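You operate a simulated robot arm through the tools that you are given. There is no shell and no other tool.

Carry out the task below with a simulated robot arm. There is one attempt and no reset: what you move stays moved.

TASK
Beat the four pleated spots on the blue shoe flat with the hammer.
Fine: the hammer goes back where it lay, on its side.

Only the result counts: the job must be done as asked and must still hold three seconds after the hand-in. Knocking over, shifting, dropping, spilling or breaking anything else fails it.

THE ROBOT
A 6-joint arm with a two-finger gripper, fixed in place. Base frame: the origin is at the foot of the arm, x ahead of it, y to its left, z up; the work surface is at about z = 850. Units: mm, degrees, N and s.
Its first joint turns from -166.0 to 166.0 degrees. Payload 2.45 kg.
Tool frame: the origin (TCP) lies between the finger pads and is the grasp point; the fingertips stand 20 mm ahead of it; z points along the fingers, y is the line along which they close. The gripper opens to 140 mm. The gripper's body begins 168 mm behind the TCP.
Orientation is that of the tool frame in the base frame, as a unit quaternion [x, y, z, w]. With the fingers straight down and closing along the base's y, the tool's x points along the base's -x, its y along +y and its z along -z.

THE INTERFACE
- The arm moves only by the tool step_arm. Its argument "plan" is text: rows parted by semicolons, each of 7 numbers parted by spaces: the shift along the tool's x, y, z in units of 500 mm (1.0 is 500 mm), then the turn, a rotation vector about the tool's x, y, z in units of 90 degrees (1.0 is 90 degrees), then the finger opening in mm, from 0 to 140. In form: x y z ax ay az hand; .... A call has 1 to 20 rows; each row is the pose to reach, as a shift and turn from the pose commanded when the call began, along the tool's axes at that moment. A call with a number of a shift or a turn outside -1 to 1 is refused whole. Each row takes 0.2 s and may step no farther than 50 mm and 8.6 degrees from the row before; otherwise, or with a gripper value out of range, the whole call is refused. A pose out of reach is approached as far as the arm can. The call stops where the force on the tool passes 40 N (or 10 N more than at its start, if that is more) or the arm is blocked; 0.2 s more then pass. Each finger travels about 45 mm/s and halts on what it meets, pressing with about 40 N; the grip force reading is that of the motor and also rises with nothing between the fingers. The clock runs only during rows and for 0.2 s after the last one: add rows that repeat a pose to give the fingers time. It gives the time, the measured TCP pose, the force on the tool (base axes), the opening and the grip force at its end, in the units of the frame above (readings bear some noise), with the torque about the TCP (base axes, N m) and any sound that the robot's microphone picked up, and new pictures: "pictures" is both (left out), scene, wrist or none.
- Cameras (640 x 400 px; columns grow to the right, rows downward): "scene" is fixed at [50.4, -649.7, 1638.3]; the picture's right is [0.60, -0.80, 0.00], its down [-0.32, -0.23, -0.92] and it looks along [0.74, 0.55, -0.39] (base axes); focal length 366 px, centre (320, 200). "wrist" rides on the gripper at [78, 11, -209] in the tool frame; the picture's right is [-0.14, 0.99, 0.00], its down [-0.92, -0.13, -0.37] and it looks along [-0.37, -0.05, 0.93] (tool axes); focal length 280 px, centre (320, 200). There is no depth. A picture from a camera that has moved, and an enlarged one, comes with that camera's place and axes in the base frame and with its lens.
- close_up(camera, box): a new picture of the part [left, top, right, bottom] of that camera's present view, enlarged. The clock stands still meanwhile.
- job_done(): hands the job in; it is judged then, once.

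Nothing tells you positions but the pictures and the camera data. Unless the task says otherwise, let go and move clear before handing in.

The tools are called as name(argument=value, ...) on one line, values as JSON. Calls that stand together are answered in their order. step_arm: Moves the arm, as the interface text tells. Its arguments: {"type":"object","properties":{"plan":{"type":"string"},"pictures":{"type":"string","enum":["both","scene","wrist","none"]}},"required":["plan"]} The other tools are called the same way: close_up (camera, box) takes an enlarged picture of a part of a camera's view; job_done () hands the job in.

At the start:

```text
clock: 0.0
tcp_pos: [646.1, -5.3, 1354.7]
ee_rot: [0.0, 1.0, 0.001, 0.0]
contact_force: [0.7, -0.3, 0.5]
torque: [-0.03, 0.01, -0.04]
opening: 140.0
finger_force: 0.0
```

scene: 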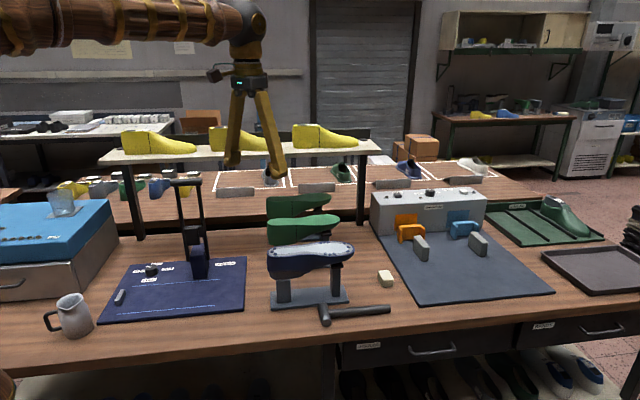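
wrist: 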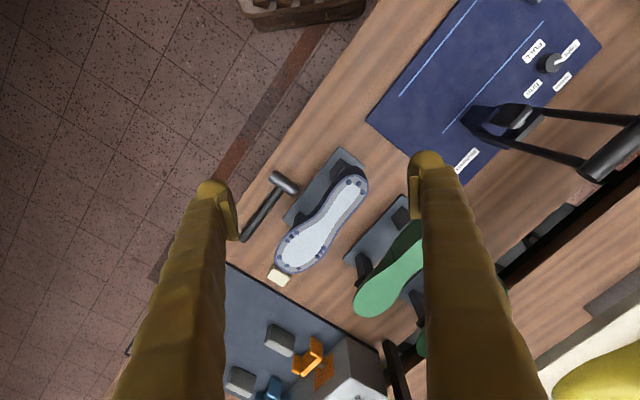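

I see a shoe sole-up on a blue-grey stand with a hammer lying on the bench just in front of it. I will look closer at the shoe and hammer before moving.

close_up(camera="scene", box=[240, 180, 420, 335])

close_up(camera="wrist", box=[220, 130, 460, 330])

```text
2.58 times, centred on (330, 258) of scene
camera zoom: at [50.4, -649.7, 1638.3], right [0.6, -0.8, 0.0], down [-0.32, -0.23, -0.92], along [0.74, 0.55, -0.39], focal length 944 px, centre (294, 52)
```

zoom: 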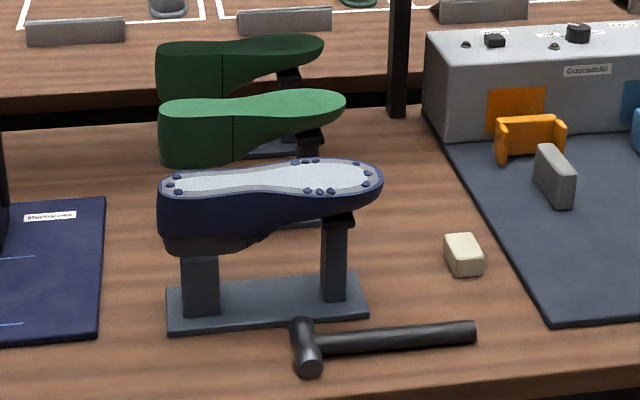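

```text
2.00 times, centred on (340, 230) of wrist
camera zoom: at [567.4, 5.3, 1564.7], right [0.14, 0.99, 0.0], down [0.92, -0.13, 0.37], along [0.37, -0.05, -0.93], focal length 561 px, centre (280, 140)
```

zoom: 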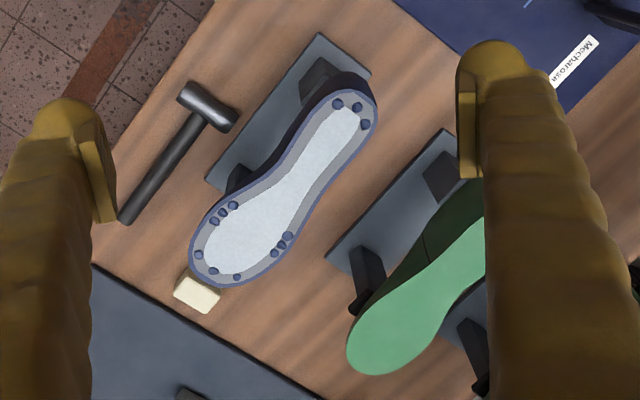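

I can make out four groups of dark bumps on the rim (heel, both sides of the forefoot, toe) and the hammer lying on its side. I will enlarge further to get precise positions.

close_up(camera="scene", box=[260, 232, 360, 295])

close_up(camera="scene", box=[310, 285, 400, 341])

close_up(camera="wrist", box=[230, 160, 310, 250])

close_up(camera="wrist", box=[260, 165, 380, 285])

```text
6.35 times, centred on (310, 264) of scene
camera zoom: at [50.4, -649.7, 1638.3], right [0.6, -0.8, 0.0], down [-0.32, -0.23, -0.92], along [0.74, 0.55, -0.39], focal length 2322 px, centre (384, -203)
```

zoom: 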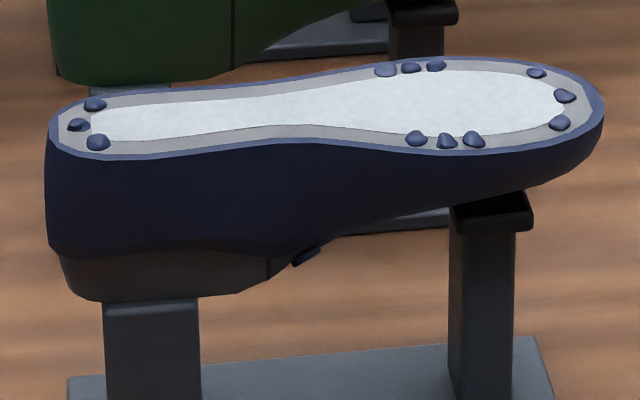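

```text
7.11 times, centred on (355, 313) of scene
camera zoom: at [50.4, -649.7, 1638.3], right [0.6, -0.8, 0.0], down [-0.32, -0.23, -0.92], along [0.74, 0.55, -0.39], focal length 2601 px, centre (71, -604)
```

zoom: 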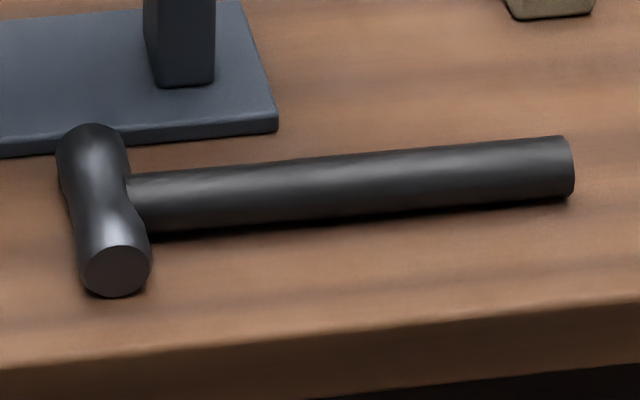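

```text
4.44 times, centred on (270, 205) of wrist
camera zoom: at [567.4, 5.3, 1564.7], right [0.14, 0.99, 0.0], down [0.92, -0.13, 0.37], along [0.37, -0.05, -0.93], focal length 1246 px, centre (542, 178)
```

zoom: 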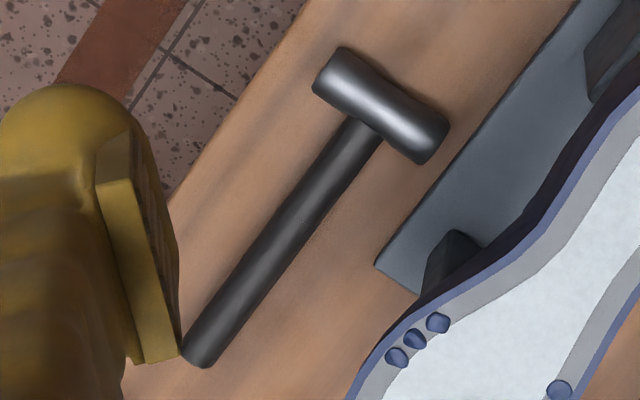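

```text
3.33 times, centred on (320, 225) of wrist
camera zoom: at [567.4, 5.3, 1564.7], right [0.14, 0.99, 0.0], down [0.92, -0.13, 0.37], along [0.37, -0.05, -0.93], focal length 935 px, centre (320, 117)
```

zoom: 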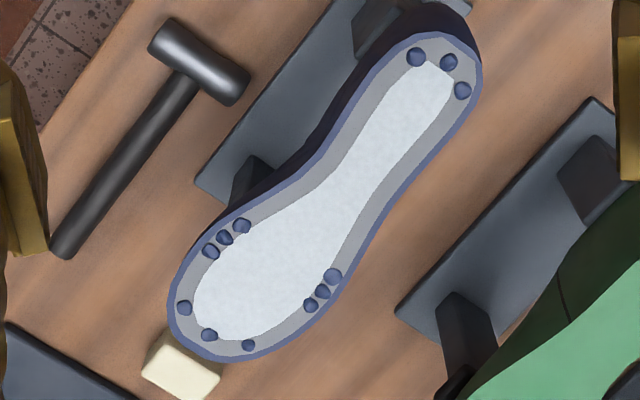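

The shoe sole sits level at about z = 1045, with bump groups near heel (754, 54), near side (845, -94), far side (892, -40) and toe (911, -114). The hammer head is near (783, -121), with its handle running to about (934, -266). I will first move above the handle with the fingers lined up across it to refine these positions.

step_arm(plan="-0.046 -0.0405 0.05625 0 0 0.0611 120; -0.092 -0.081 0.1125 0 0 0.1222 100; -0.138 -0.1215 0.16875 0 0 0.1833 80; -0.184 -0.162 0.225 0 0 0.2444 60; -0.23 -0.2025 0.28125 0 0 0.3056 60; -0.276 -0.243 0.3375 0 0 0.3667 60; -0.322 -0.2835 0.39375 0 0 0.4278 60; -0.368 -0.324 0.45 0 0 0.4889 60; -0.368 -0.324 0.45 0 0 0.4889 60", pictures="both")

```text
clock: 2.0
tcp_pos: [829.8, -167.5, 1128.8]
ee_rot: [0.376, 0.927, 0.0, 0.001]
contact_force: [0.2, -0.3, 0.8]
torque: [-0.02, 0.02, -0.04]
opening: 60.0
finger_force: 0.1
camera wrist: at [780.5, -105.6, 1338.9], right [0.79, 0.62, 0.0], down [0.57, -0.73, 0.37], along [0.23, -0.29, -0.93], focal length 280 px, centre (320, 200)
```

scene: 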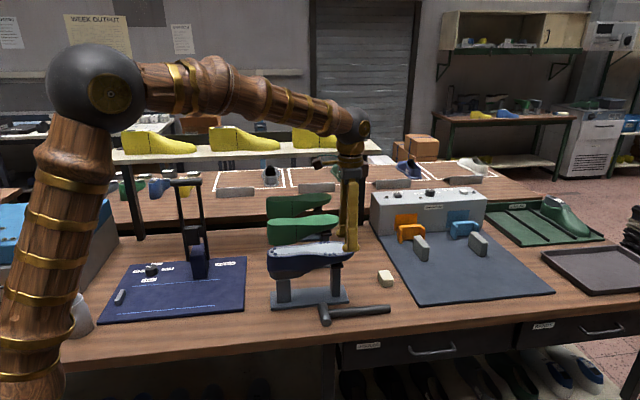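
wrist: 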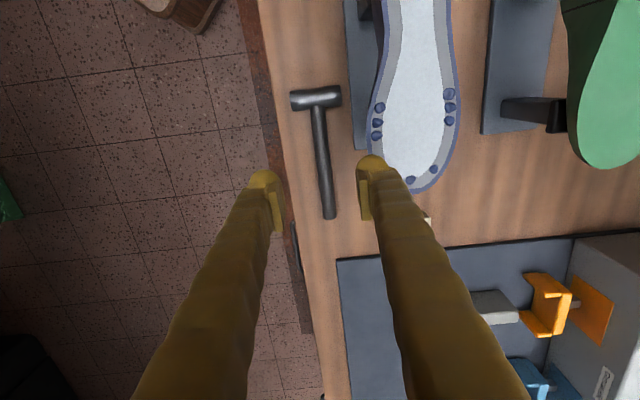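

The hammer now lies between the open fingers as seen from the wrist. I will enlarge it to measure its line and the bumps' positions.

close_up(camera="wrist", box=[270, 70, 390, 240])

close_up(camera="wrist", box=[350, 60, 470, 200])

close_up(camera="scene", box=[260, 130, 420, 330])

```text
2.35 times, centred on (330, 155) of wrist
camera zoom: at [780.5, -105.6, 1338.9], right [0.79, 0.62, 0.0], down [0.57, -0.73, 0.37], along [0.23, -0.29, -0.93], focal length 660 px, centre (296, 306)
```

zoom: 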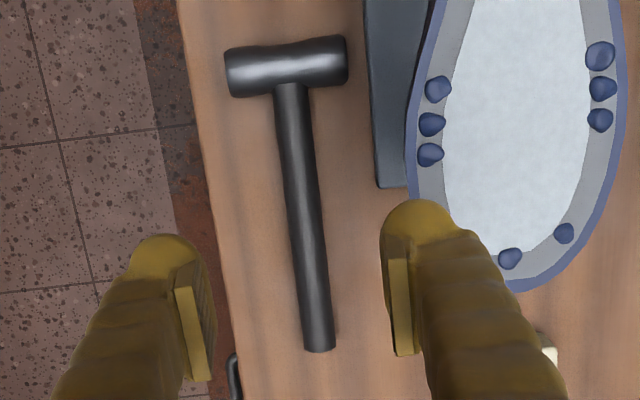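

```text
2.86 times, centred on (410, 130) of wrist
camera zoom: at [780.5, -105.6, 1338.9], right [0.79, 0.62, 0.0], down [0.57, -0.73, 0.37], along [0.23, -0.29, -0.93], focal length 801 px, centre (63, 400)
```

zoom: 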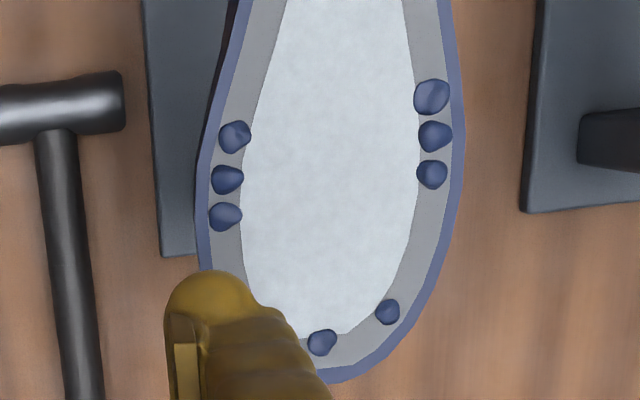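

```text
2.00 times, centred on (340, 230) of scene
camera zoom: at [50.4, -649.7, 1638.3], right [0.6, -0.8, 0.0], down [-0.32, -0.23, -0.92], along [0.74, 0.55, -0.39], focal length 732 px, centre (280, 140)
```

zoom: 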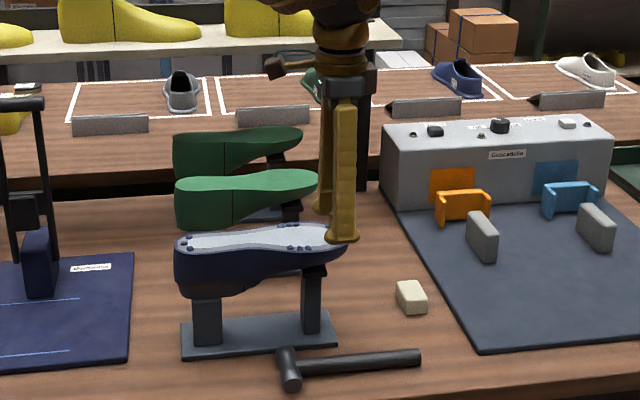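

The measurements agree: head centre is about (784, -121), the handle points at about -45.5°, and the near rim of the shoe is about 54 mm sideways from the handle. I will lean the gripper 10° away from the shoe, narrow the opening and go down over the handle, stopping just short.

step_arm(plan="0.0003 -0.0025 0.03 -0.0556 0 0.0067 44; 0.0006 -0.005 0.06 -0.1111 0 0.0133 44; 0.0006 -0.005 0.15 -0.1111 0 0.0133 44; 0.0006 -0.005 0.24 -0.1111 0 0.0133 44; 0.0006 -0.005 0.33 -0.1111 0 0.0133 44; 0.0006 -0.005 0.40 -0.1111 0 0.0133 44; 0.0006 -0.005 0.43 -0.1111 0 0.0133 44; 0.0006 -0.005 0.43 -0.1111 0 0.0133 44", pictures="both")

```text
clock: 3.8
tcp_pos: [828.3, -168.3, 914.8]
ee_rot: [0.382, 0.92, 0.08, 0.031]
contact_force: [1.1, 0.6, 0.3]
torque: [0.01, 0.01, 0.0]
opening: 43.6
finger_force: 0.0
camera wrist: at [754.6, -132.2, 1124.1], right [0.79, 0.59, 0.17], down [0.51, -0.79, 0.34], along [0.34, -0.18, -0.93], focal length 280 px, centre (320, 200)
```

scene: 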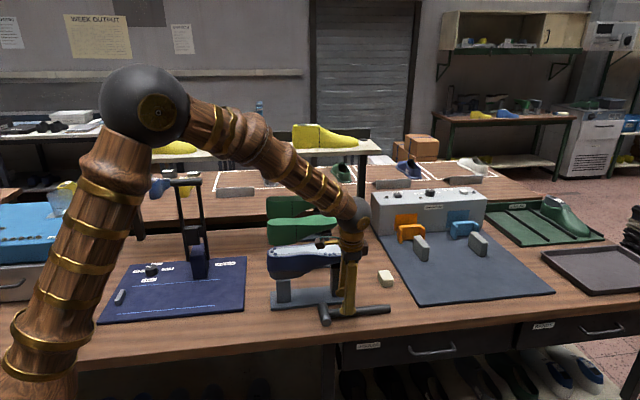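
wrist: 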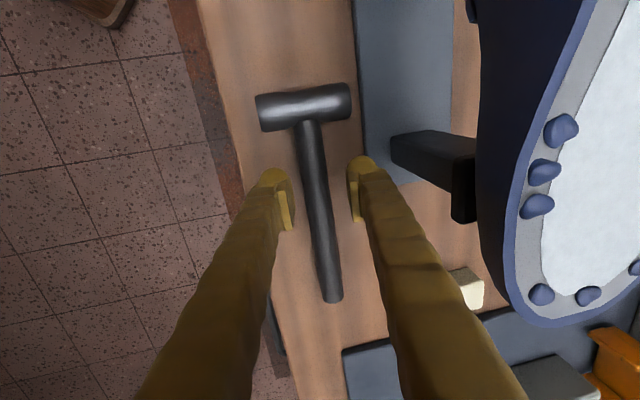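

The handle is centred between the fingers. I will go down the last 35 mm and check for contact.

step_arm(plan="0 -0.005 0.025 0 0 0 44; 0 -0.010 0.050 0 0 0 44; 0 -0.0125 0.062 0 0 0 44; 0 -0.014 0.069 0 0 0 44; 0 -0.014 0.069 0 0 0 44", pictures="both")

```text
clock: 5.0
tcp_pos: [826.5, -169.7, 880.0]
ee_rot: [0.383, 0.92, 0.081, 0.033]
contact_force: [-0.1, -0.1, 0.1]
torque: [-0.03, 0.03, 0.04]
opening: 44.0
finger_force: 0.0
camera wrist: at [753.9, -132.7, 1088.5], right [0.79, 0.59, 0.17], down [0.51, -0.79, 0.34], along [0.34, -0.18, -0.93], focal length 280 px, centre (320, 200)
```

scene: 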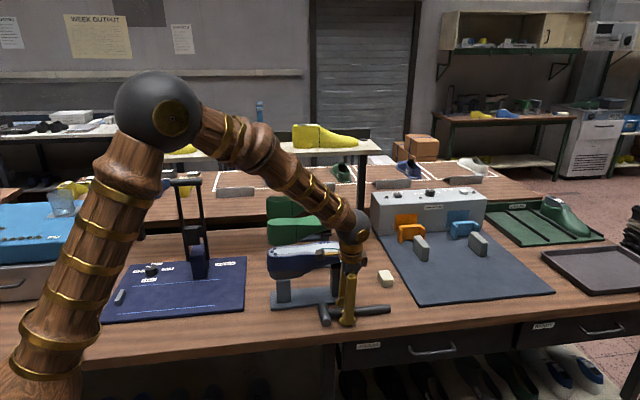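
wrist: 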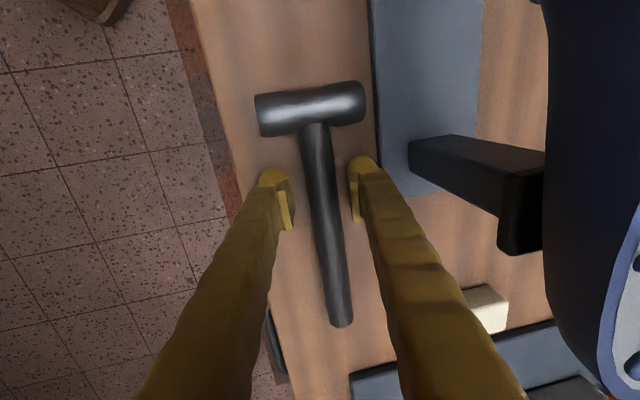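

The fingers straddle the handle without touching anything. I will take a close look to confirm depth before closing.

close_up(camera="scene", box=[310, 260, 400, 335])

close_up(camera="wrist", box=[240, 60, 400, 260])

```text
5.33 times, centred on (355, 298) of scene
camera zoom: at [50.4, -649.7, 1638.3], right [0.6, -0.8, 0.0], down [-0.32, -0.23, -0.92], along [0.74, 0.55, -0.39], focal length 1951 px, centre (133, -320)
```

zoom: 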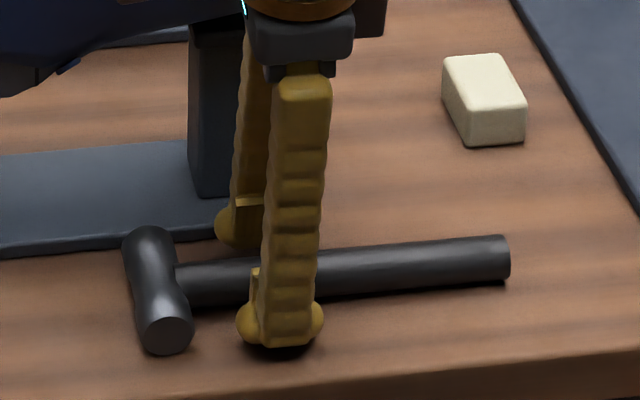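

```text
2.00 times, centred on (320, 160) of wrist
camera zoom: at [753.9, -132.7, 1088.5], right [0.79, 0.59, 0.17], down [0.51, -0.79, 0.34], along [0.34, -0.18, -0.93], focal length 561 px, centre (320, 280)
```

zoom: 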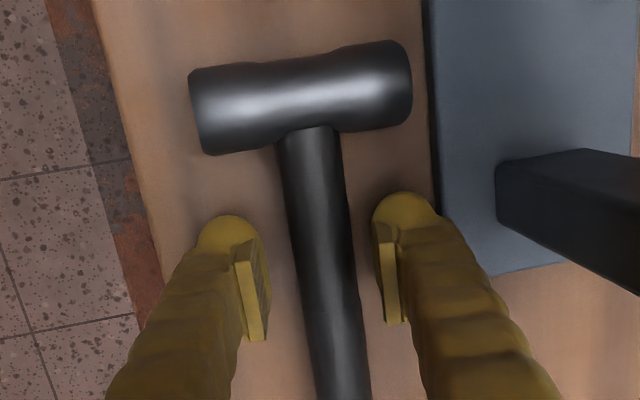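

The fingertips sit just above the bench on both sides of the handle. I will close them on it.

step_arm(plan="0 0 0 0 0 0 30; 0 0 0 0 0 0 20; 0 0 0 0 0 0 0; 0 0 0 0 0 0 0; 0 0 0 0 0 0 0; 0 0 0 0 0 0 0", pictures="wrist")

```text
clock: 6.4
tcp_pos: [827.4, -170.0, 880.0]
ee_rot: [0.382, 0.92, 0.081, 0.033]
contact_force: [0.9, -1.5, 1.9]
torque: [-0.03, 0.23, 0.18]
opening: 19.2
finger_force: 40.1
camera wrist: at [753.9, -132.8, 1088.6], right [0.79, 0.59, 0.17], down [0.51, -0.79, 0.34], along [0.34, -0.18, -0.92], focal length 280 px, centre (320, 200)
```

wrist: 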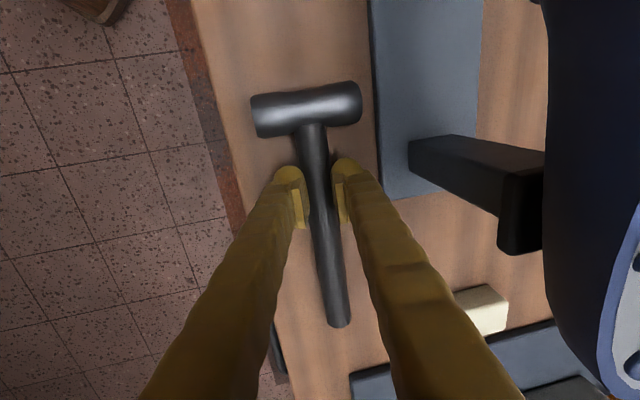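

The handle is gripped at 19 mm. I will lift it 30 mm straight up to see whether it stays put in the grip.

step_arm(plan="0 0.0035 -0.02 0 0 0 0; 0 0.0070 -0.04 0 0 0 0; 0 0.0104 -0.059 0 0 0 0; 0 0.0104 -0.059 0 0 0 0; 0 0.0104 -0.059 0 0 0 0", pictures="both")

close_up(camera="scene", box=[310, 260, 400, 335])

```text
clock: 7.6
tcp_pos: [827.0, -168.2, 910.7]
ee_rot: [0.383, 0.92, 0.081, 0.033]
contact_force: [-0.3, 0.4, -4.1]
torque: [0.03, 0.04, 0.0]
opening: 19.1
finger_force: 40.4
camera wrist: at [753.8, -132.5, 1118.2], right [0.79, 0.59, 0.17], down [0.51, -0.79, 0.34], along [0.34, -0.18, -0.93], focal length 280 px, centre (320, 200)
```

scene: 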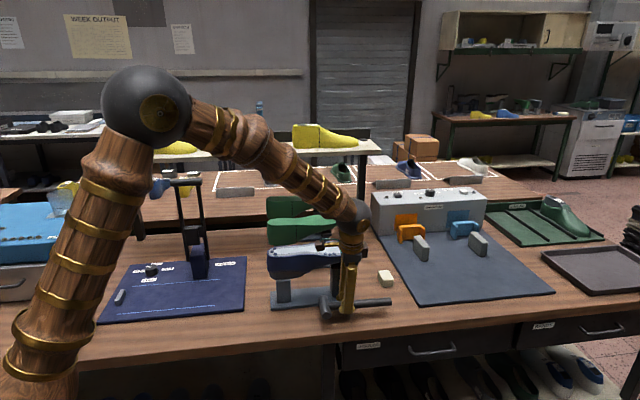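
wrist: 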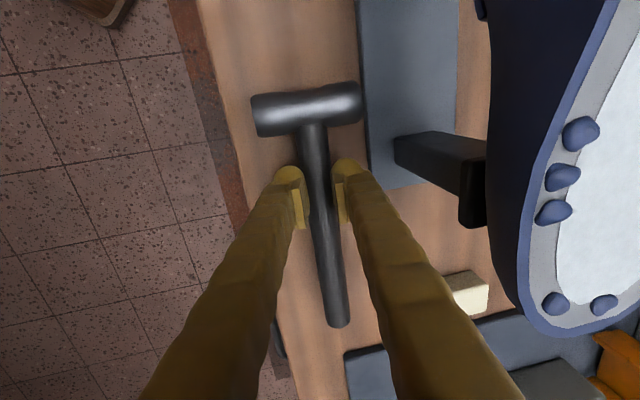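

```text
5.33 times, centred on (355, 298) of scene
camera zoom: at [50.4, -649.7, 1638.3], right [0.6, -0.8, 0.0], down [-0.32, -0.23, -0.92], along [0.74, 0.55, -0.39], focal length 1951 px, centre (133, -320)
```

zoom: 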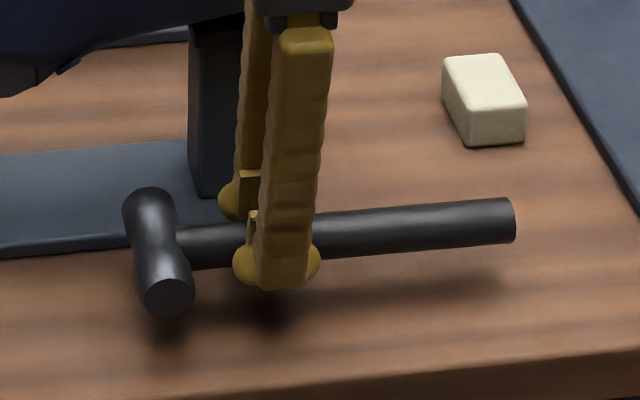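

The hammer hangs steady and level in the grip, about 4 N in weight, with its centre of mass close to the fingers. I will raise it clear of the shoe and start rolling it about the handle so the near face turns downward.

step_arm(plan="0 0.0005 -0.0487 0 0 0 0; 0 0.001 -0.0974 0 0 0 0; 0 0.0013 -0.1328 -0.0909 0 0 0; 0 0.0017 -0.1682 -0.1818 0 0 0; 0 0.0020 -0.2036 -0.2727 0 0 0; 0 0.0024 -0.2390 -0.3636 0 0 0; 0 0.0027 -0.2744 -0.4545 0 0 0; 0 0.0027 -0.2744 -0.4545 0 0 0", pictures="both")

```text
clock: 9.4
tcp_pos: [812.4, -184.6, 1045.7]
ee_rot: [0.347, 0.833, 0.397, 0.165]
contact_force: [-0.2, 0.0, -3.5]
torque: [0.0, 0.07, 0.01]
opening: 18.9
finger_force: 40.1
camera wrist: at [645.9, -239.9, 1186.2], right [0.54, 0.34, 0.77], down [0.39, -0.91, 0.13], along [0.75, 0.23, -0.63], focal length 280 px, centre (320, 200)
```

scene: 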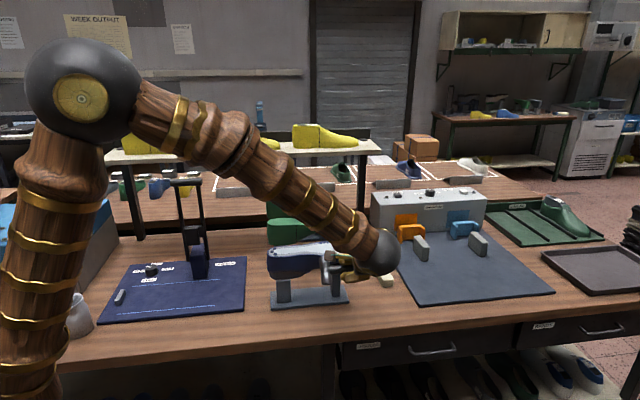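
wrist: 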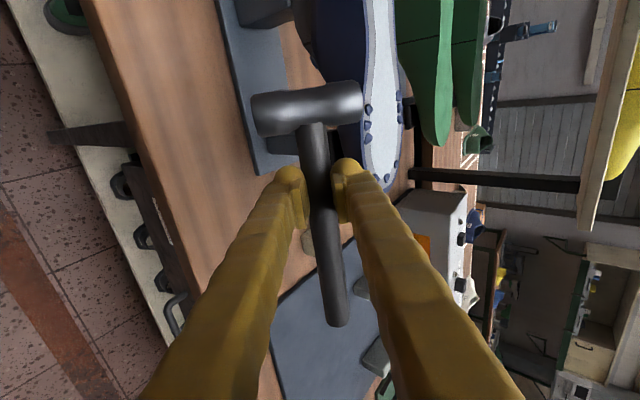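

The roll is half done and the hammer has not slipped. I will finish the roll and rise to about z = 1150.

step_arm(plan="0 0.0236 -0.0265 -0.0909 0 0 0; 0 0.0472 -0.053 -0.1818 0 0 0; 0 0.0708 -0.0795 -0.2727 0 0 0; 0 0.0944 -0.106 -0.3636 0 0 0; 0 0.118 -0.1325 -0.4545 0 0 0; 0 0.1416 -0.159 -0.5455 0 0 0; 0 0.1416 -0.159 -0.5455 0 0 0", pictures="both")

close_up(camera="scene", box=[260, 190, 440, 310])

```text
clock: 11.0
tcp_pos: [799.9, -198.1, 1150.3]
ee_rot: [0.247, 0.593, 0.708, 0.294]
contact_force: [0.4, -0.1, -3.4]
torque: [0.01, 0.12, 0.01]
opening: 19.3
finger_force: 40.4
camera wrist: at [596.4, -289.4, 1125.4], right [-0.03, -0.22, 0.97], down [0.41, -0.89, -0.19], along [0.91, 0.39, 0.11], focal length 280 px, centre (320, 200)
```

scene: 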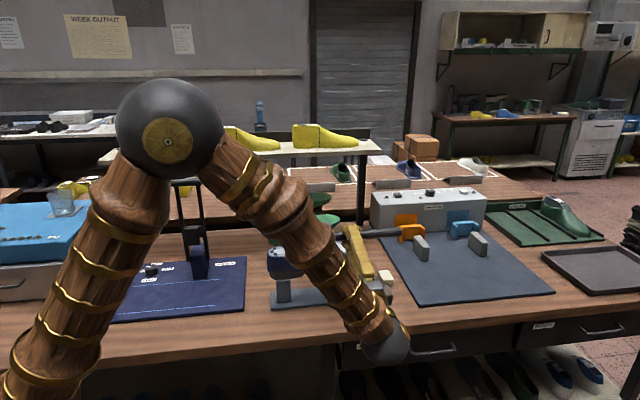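
wrist: 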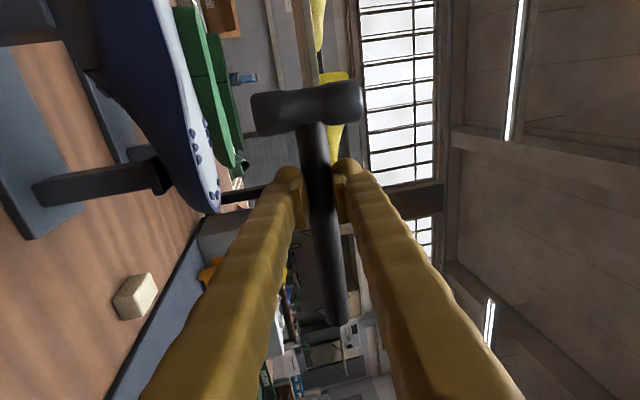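

```text
3.33 times, centred on (350, 250) of scene
camera zoom: at [50.4, -649.7, 1638.3], right [0.6, -0.8, 0.0], down [-0.32, -0.23, -0.92], along [0.74, 0.55, -0.39], focal length 1219 px, centre (220, 33)
```

zoom: 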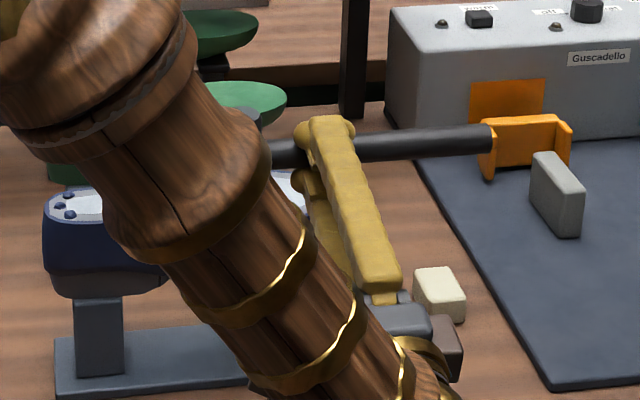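

The striking face now points straight down, with the head near (764, -141) and the face at about z = 1114. I will move it above the near-side group at (846, -94).

step_arm(plan="-0.0124 -0.0243 0.0422 0 0 0 0; -0.0247 -0.0485 0.0843 0 0 0 0; -0.0371 -0.0728 0.1265 0 0 0 0; -0.0494 -0.097 0.1686 0 0 0 0; -0.0494 -0.097 0.1686 0 0 0 0", pictures="both")

close_up(camera="wrist", box=[100, 40, 380, 240])

close_up(camera="scene", box=[250, 180, 410, 300])

```text
clock: 12.2
tcp_pos: [883.1, -149.2, 1117.1]
ee_rot: [0.248, 0.593, 0.708, 0.294]
contact_force: [0.3, 0.1, -3.7]
torque: [0.02, 0.07, 0.03]
opening: 19.0
finger_force: 39.9
camera wrist: at [679.3, -241.5, 1092.7], right [-0.02, -0.22, 0.98], down [0.41, -0.89, -0.19], along [0.91, 0.39, 0.11], focal length 280 px, centre (320, 200)
```

scene: 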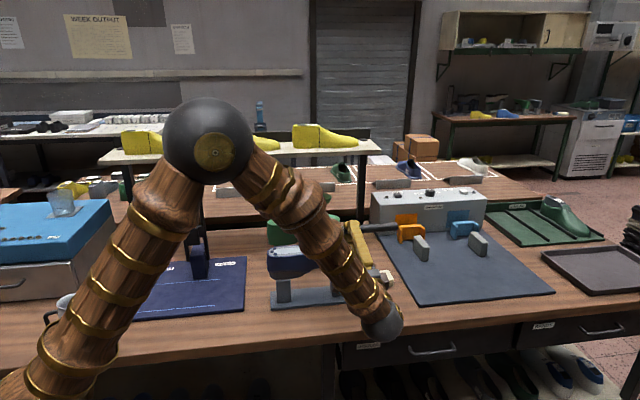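
wrist: 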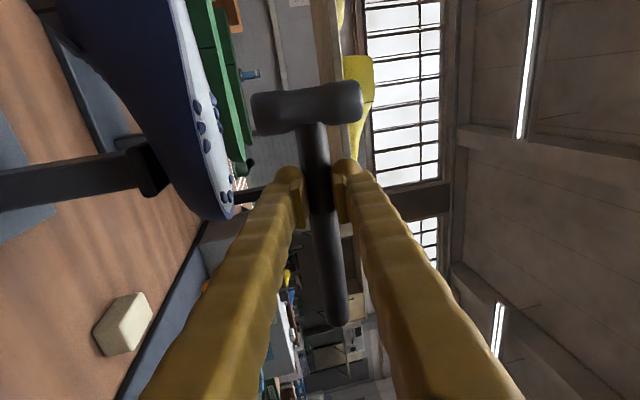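

```text
2.00 times, centred on (240, 140) of wrist
camera zoom: at [679.3, -241.5, 1092.7], right [-0.02, -0.22, 0.98], down [0.41, -0.89, -0.19], along [0.91, 0.39, 0.11], focal length 561 px, centre (480, 320)
```

zoom: 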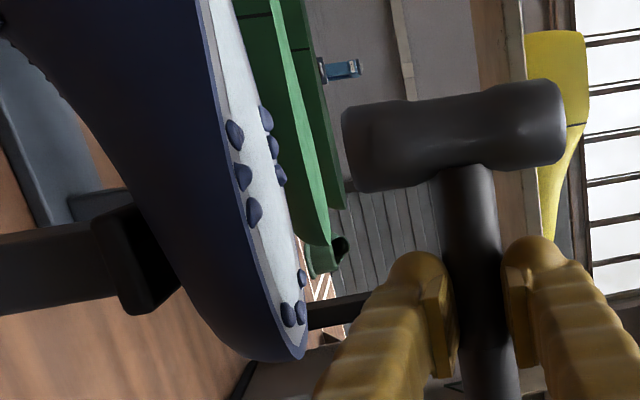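

```text
3.33 times, centred on (330, 240) of scene
camera zoom: at [50.4, -649.7, 1638.3], right [0.6, -0.8, 0.0], down [-0.32, -0.23, -0.92], along [0.74, 0.55, -0.39], focal length 1219 px, centre (287, 67)
```

zoom: 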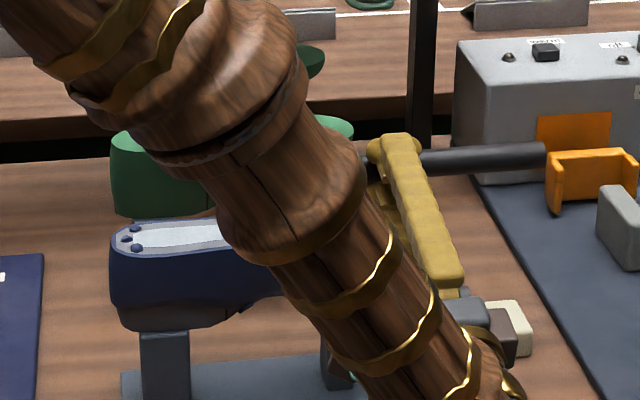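

The projected head position matches what the wrist camera shows, and the face is about 40 mm above the near-side bumps. I will make the first blow there and lift straight back up.

step_arm(plan="0 0.0197 0.0035 0 0 0 0; 0 -0.0749 -0.0133 0 0 0 0; 0 -0.0867 -0.0154 0 0 0 0; 0 0 0 0 0 0 0; 0 0 0 0 0 0 0", pictures="both")

close_up(camera="wrist", box=[100, 40, 380, 240])

```text
clock: 13.4
tcp_pos: [883.4, -149.6, 1117.4]
ee_rot: [0.248, 0.594, 0.707, 0.294]
contact_force: [0.2, 0.0, -3.4]
torque: [-0.02, 0.05, 0.05]
opening: 19.1
finger_force: 39.7
camera wrist: at [679.9, -241.8, 1092.4], right [-0.02, -0.22, 0.98], down [0.41, -0.89, -0.19], along [0.91, 0.39, 0.11], focal length 280 px, centre (320, 200)
```

scene: 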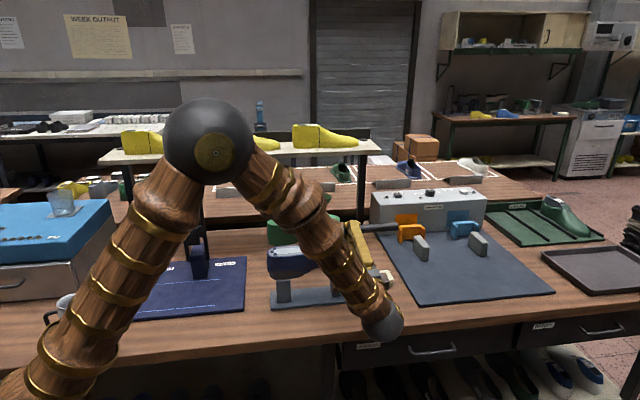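
wrist: 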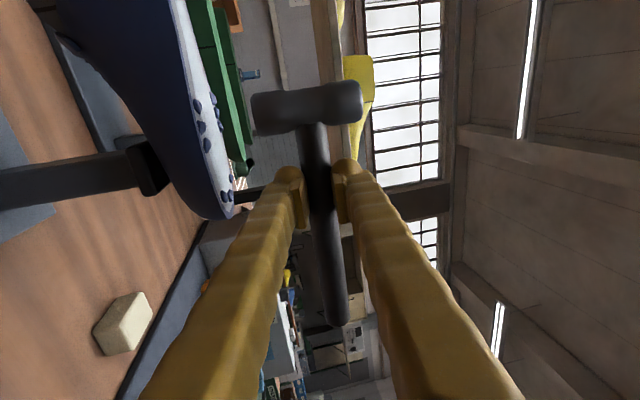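

```text
2.00 times, centred on (240, 140) of wrist
camera zoom: at [679.9, -241.8, 1092.4], right [-0.02, -0.22, 0.98], down [0.41, -0.89, -0.19], along [0.91, 0.39, 0.11], focal length 561 px, centre (480, 320)
```

zoom: 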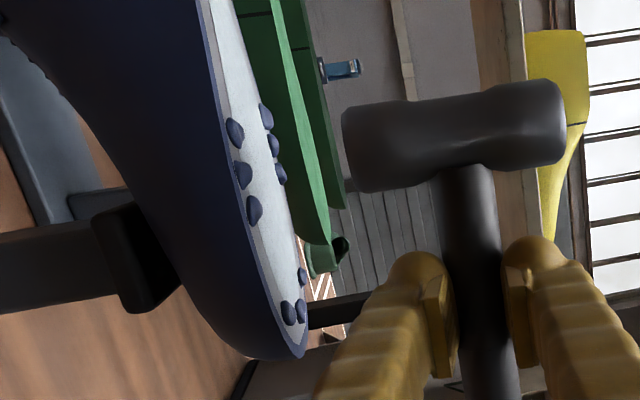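

There was no contact or sound, so the head probably turned back before reaching the sole. I will lower it slowly to find the true contact height.

step_arm(plan="0 -0.0394 -0.0070 0 0 0 0; 0 -0.0630 -0.0112 0 0 0 0; 0 -0.0650 -0.0115 0 0 0 0; 0 -0.0650 -0.0115 0 0 0 0", pictures="wrist")

close_up(camera="wrist", box=[100, 40, 380, 240])

```text
clock: 14.4
tcp_pos: [882.9, -150.5, 1084.4]
ee_rot: [0.248, 0.593, 0.708, 0.294]
contact_force: [-0.4, -0.1, -3.6]
torque: [0.01, 0.09, 0.01]
opening: 19.1
finger_force: 40.4
camera wrist: at [679.6, -241.6, 1059.5], right [-0.02, -0.22, 0.98], down [0.41, -0.89, -0.19], along [0.91, 0.39, 0.11], focal length 280 px, centre (320, 200)
```

wrist: 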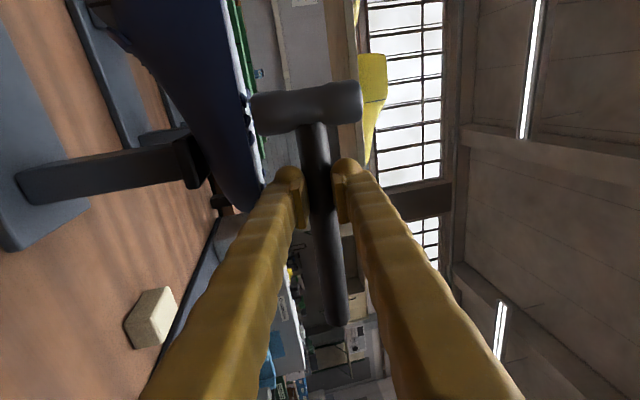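

```text
2.00 times, centred on (240, 140) of wrist
camera zoom: at [679.6, -241.6, 1059.5], right [-0.02, -0.22, 0.98], down [0.41, -0.89, -0.19], along [0.91, 0.39, 0.11], focal length 561 px, centre (480, 320)
```

zoom: 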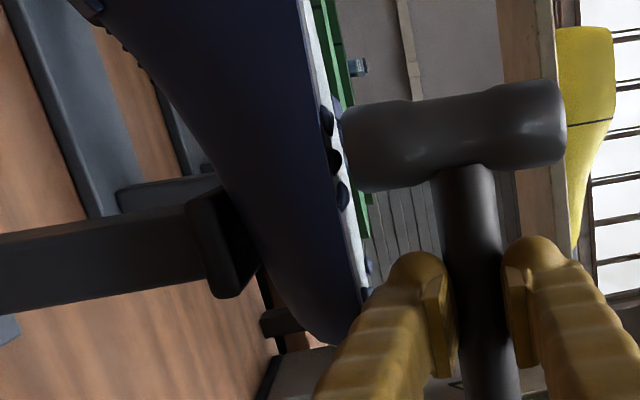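

The face is now about 3 mm above the near-side bumps and well lined up, so contact is near TCP z = 1081. I will raise it and strike with a deeper follow-through.

step_arm(plan="-0.003 0.0887 0.0157 0 0 0 0; -0.005 0.0887 0.0157 0 0 0 0; -0.005 -0.0059 -0.0010 0 0 0 0; -0.005 -0.0236 -0.0042 0 0 0 0; -0.005 0.0690 0.0122 0 0 0 0; -0.005 0.0690 0.0122 0 0 0 0", pictures="wrist")

close_up(camera="wrist", box=[100, 40, 380, 240])

```text
clock: 15.8
tcp_pos: [882.7, -152.2, 1119.8]
ee_rot: [0.248, 0.593, 0.708, 0.294]
contact_force: [-0.2, 0.7, -3.8]
torque: [0.02, 0.11, 0.02]
opening: 19.1
finger_force: 39.5
camera wrist: at [680.1, -243.8, 1093.9], right [-0.02, -0.22, 0.98], down [0.41, -0.89, -0.19], along [0.91, 0.39, 0.11], focal length 280 px, centre (320, 200)
```

wrist: 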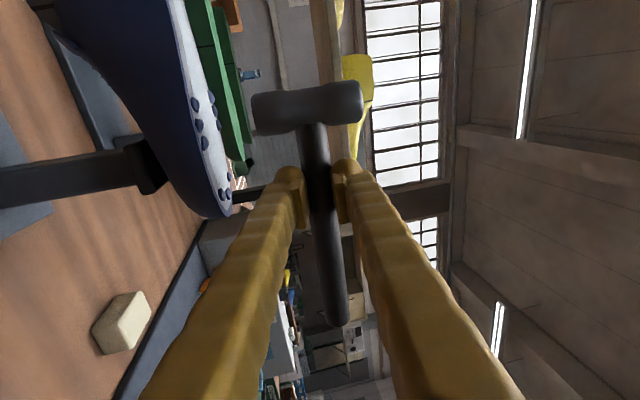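

```text
2.00 times, centred on (240, 140) of wrist
camera zoom: at [680.1, -243.8, 1093.9], right [-0.02, -0.22, 0.98], down [0.41, -0.89, -0.19], along [0.91, 0.39, 0.11], focal length 561 px, centre (480, 320)
```

zoom: 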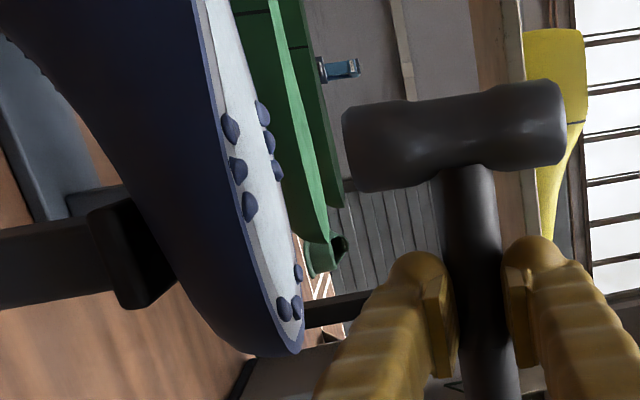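

Still no contact was registered, so the arm lags behind quick reversals. I will strike again and hold at the bottom to see where it actually lands.

step_arm(plan="0 -0.0887 -0.0157 0 0 0 0; 0 -0.0887 -0.0157 0 0 0 0", pictures="wrist")

close_up(camera="wrist", box=[100, 40, 380, 240])

```text
clock: 16.4
tcp_pos: [883.0, -152.8, 1072.9]
ee_rot: [0.248, 0.593, 0.707, 0.294]
contact_force: [-1.3, -2.8, 3.8]
torque: [0.37, 0.46, 0.19]
opening: 19.2
finger_force: 40.3
camera wrist: at [680.0, -244.3, 1049.1], right [-0.02, -0.22, 0.98], down [0.41, -0.89, -0.19], along [0.91, 0.39, 0.11], focal length 280 px, centre (320, 200)
```

wrist: 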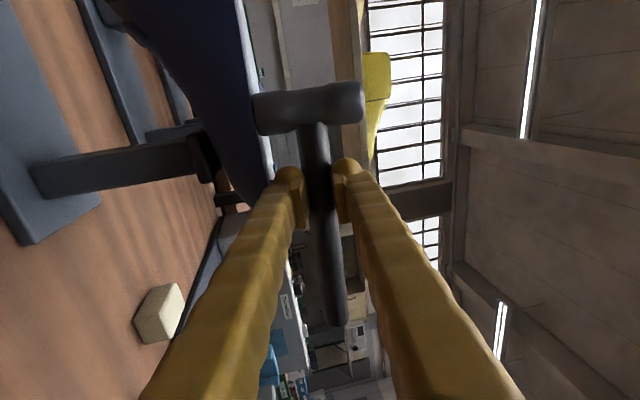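

```text
2.00 times, centred on (240, 140) of wrist
camera zoom: at [680.0, -244.3, 1049.1], right [-0.02, -0.22, 0.98], down [0.41, -0.89, -0.19], along [0.91, 0.39, 0.11], focal length 561 px, centre (480, 320)
```

zoom: 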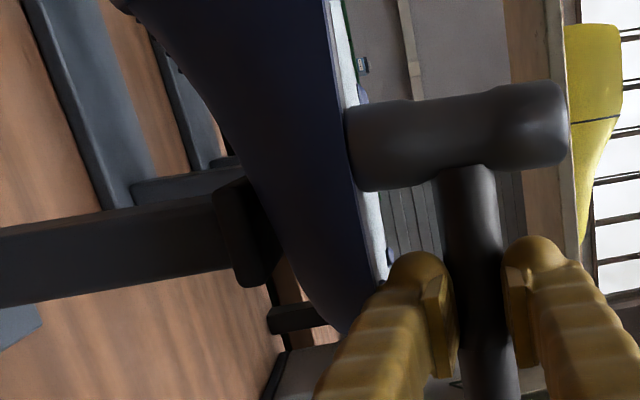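

The head is now resting on the sole with about 7 N of contact. I will lift off and check whether the near-side bumps were flattened.

step_arm(plan="0 0.0887 0.0157 0 0 0 0; 0 0.0887 0.0157 0 0 0 0; 0 0.0887 0.0157 0 0 0 0", pictures="wrist")

close_up(camera="wrist", box=[100, 40, 380, 240])

```text
clock: 17.2
tcp_pos: [884.0, -152.3, 1119.1]
ee_rot: [0.247, 0.594, 0.707, 0.294]
contact_force: [-0.1, -0.2, -3.0]
torque: [0.0, 0.06, -0.02]
opening: 19.3
finger_force: 39.7
camera wrist: at [680.5, -244.3, 1094.1], right [-0.02, -0.22, 0.98], down [0.41, -0.89, -0.19], along [0.91, 0.39, 0.11], focal length 280 px, centre (320, 200)
```

wrist: 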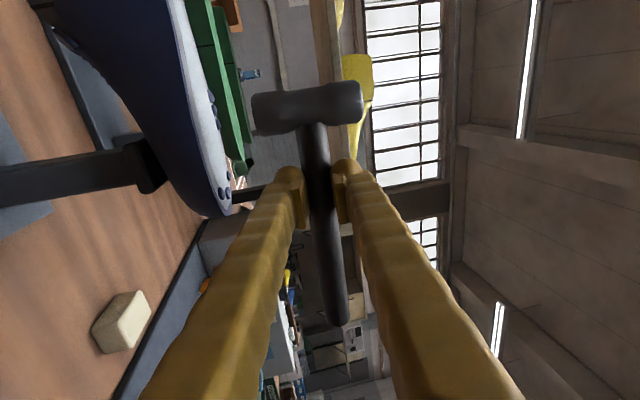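

```text
2.00 times, centred on (240, 140) of wrist
camera zoom: at [680.5, -244.3, 1094.1], right [-0.02, -0.22, 0.98], down [0.41, -0.89, -0.19], along [0.91, 0.39, 0.11], focal length 561 px, centre (480, 320)
```

zoom: 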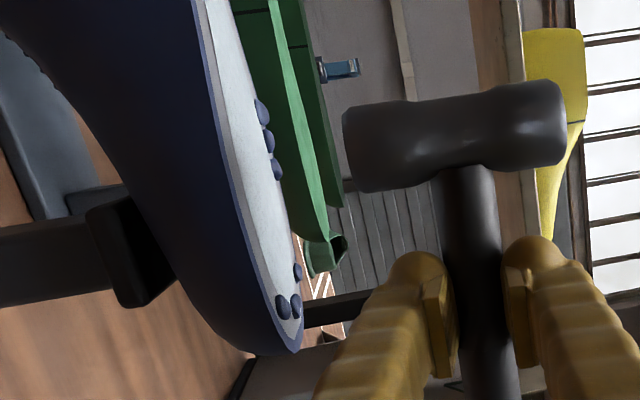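

All three near-side bumps went flat from that one blow. Next is the toe group, so I will move the head above (911, -114) at the same height.

step_arm(plan="-0.0388 -0.0037 0.021 0 0 0 0; -0.0775 -0.0073 0.0419 0 0 0 0; -0.1163 -0.011 0.0629 0 0 0 0; -0.1163 -0.011 0.0629 0 0 0 0", pictures="both")

close_up(camera="wrist", box=[100, 40, 380, 240])

close_up(camera="scene", box=[250, 180, 410, 300])

```text
clock: 18.2
tcp_pos: [947.5, -171.8, 1118.5]
ee_rot: [0.248, 0.593, 0.707, 0.294]
contact_force: [-0.4, 0.5, -3.3]
torque: [0.02, 0.12, 0.01]
opening: 19.0
finger_force: 39.8
camera wrist: at [744.6, -262.5, 1094.2], right [-0.02, -0.22, 0.98], down [0.41, -0.89, -0.19], along [0.91, 0.39, 0.11], focal length 280 px, centre (320, 200)
```

scene: 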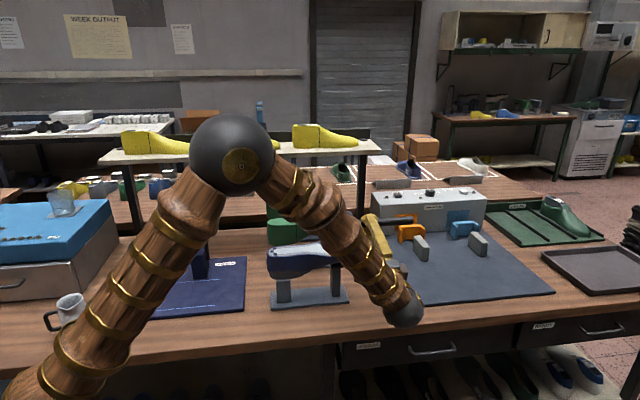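
wrist: 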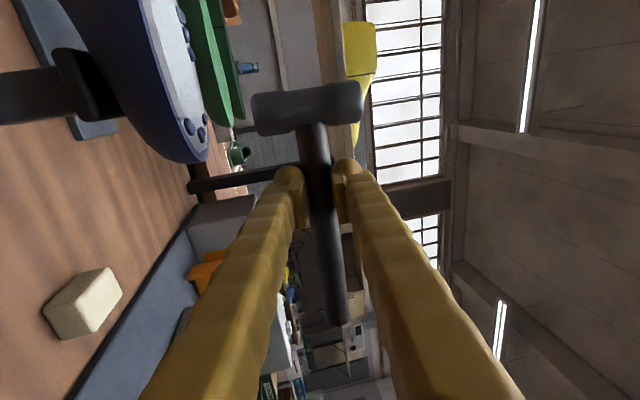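

```text
2.00 times, centred on (240, 140) of wrist
camera zoom: at [744.6, -262.5, 1094.2], right [-0.02, -0.22, 0.98], down [0.41, -0.89, -0.19], along [0.91, 0.39, 0.11], focal length 561 px, centre (480, 320)
```

zoom: 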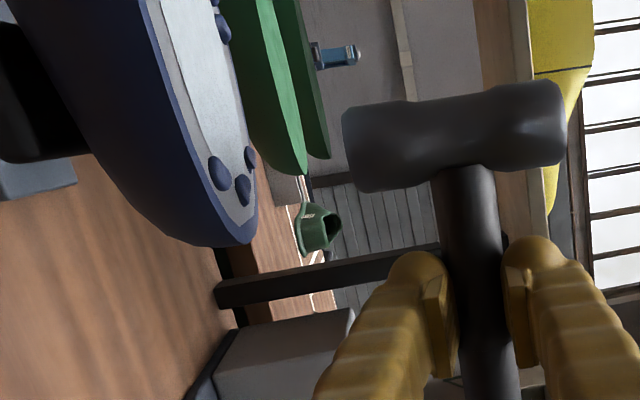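

```text
3.33 times, centred on (330, 240) of scene
camera zoom: at [50.4, -649.7, 1638.3], right [0.6, -0.8, 0.0], down [-0.32, -0.23, -0.92], along [0.74, 0.55, -0.39], focal length 1219 px, centre (287, 67)
```

zoom: 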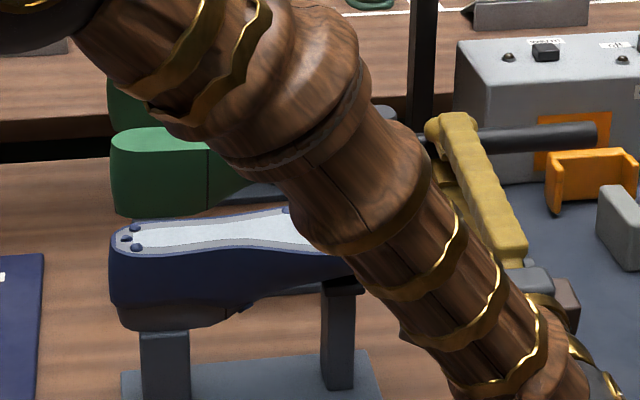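

The head sits right over the toe group, and nothing is near the handle end. I will strike the toe the same way.

step_arm(plan="0 -0.0887 -0.0157 0 0 0 0; 0 -0.0887 -0.0157 0 0 0 0", pictures="wrist")

close_up(camera="wrist", box=[100, 40, 380, 240])

```text
clock: 18.8
tcp_pos: [945.4, -171.2, 1074.6]
ee_rot: [0.247, 0.593, 0.708, 0.293]
contact_force: [-0.7, -1.7, 9.6]
torque: [0.67, 0.76, 0.19]
opening: 19.1
finger_force: 39.8
camera wrist: at [744.2, -262.3, 1049.0], right [-0.02, -0.22, 0.98], down [0.41, -0.89, -0.19], along [0.91, 0.39, 0.11], focal length 280 px, centre (320, 200)
```

wrist: 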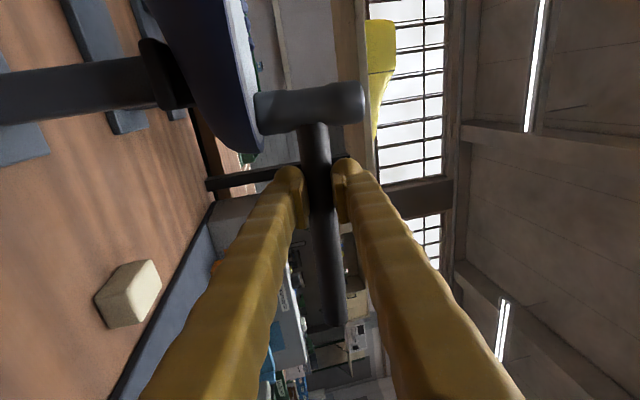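

```text
2.00 times, centred on (240, 140) of wrist
camera zoom: at [744.2, -262.3, 1049.0], right [-0.02, -0.22, 0.98], down [0.41, -0.89, -0.19], along [0.91, 0.39, 0.11], focal length 561 px, centre (480, 320)
```

zoom: 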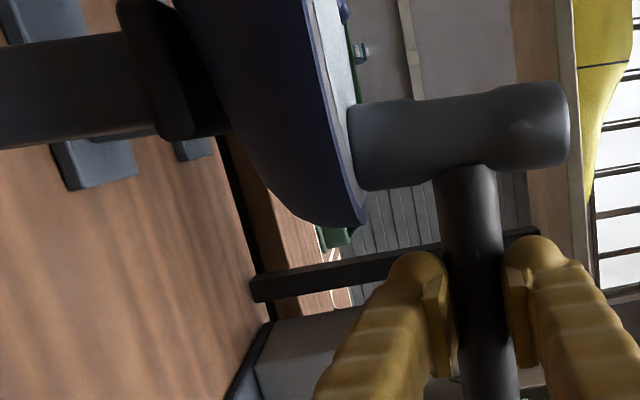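

The toe group appears pressed flat. I will lift off to check it.

step_arm(plan="0 0.0887 0.0157 0 0 0 0; 0 0.0887 0.0157 0 0 0 0; 0 0.0887 0.0157 0 0 0 0", pictures="wrist")

close_up(camera="wrist", box=[100, 0, 380, 200])

```text
clock: 19.6
tcp_pos: [947.1, -171.2, 1118.6]
ee_rot: [0.248, 0.593, 0.708, 0.294]
contact_force: [0.0, 0.0, -3.0]
torque: [-0.01, 0.09, 0.02]
opening: 19.1
finger_force: 39.6
camera wrist: at [743.4, -262.4, 1094.1], right [-0.02, -0.22, 0.98], down [0.41, -0.89, -0.19], along [0.91, 0.39, 0.11], focal length 280 px, centre (320, 200)
```

wrist: 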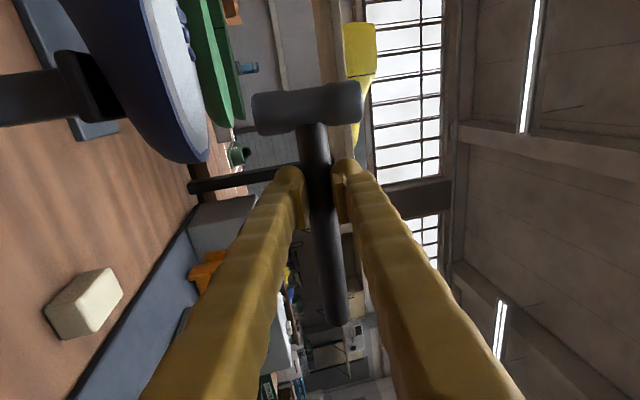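

```text
2.00 times, centred on (240, 100) of wrist
camera zoom: at [743.4, -262.4, 1094.1], right [-0.02, -0.22, 0.98], down [0.41, -0.89, -0.19], along [0.91, 0.39, 0.11], focal length 561 px, centre (480, 400)
```

zoom: 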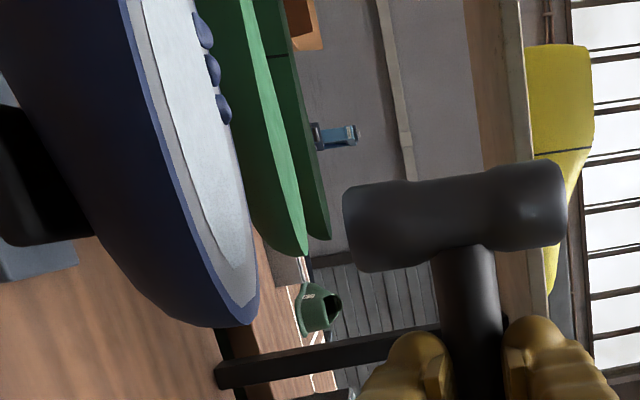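

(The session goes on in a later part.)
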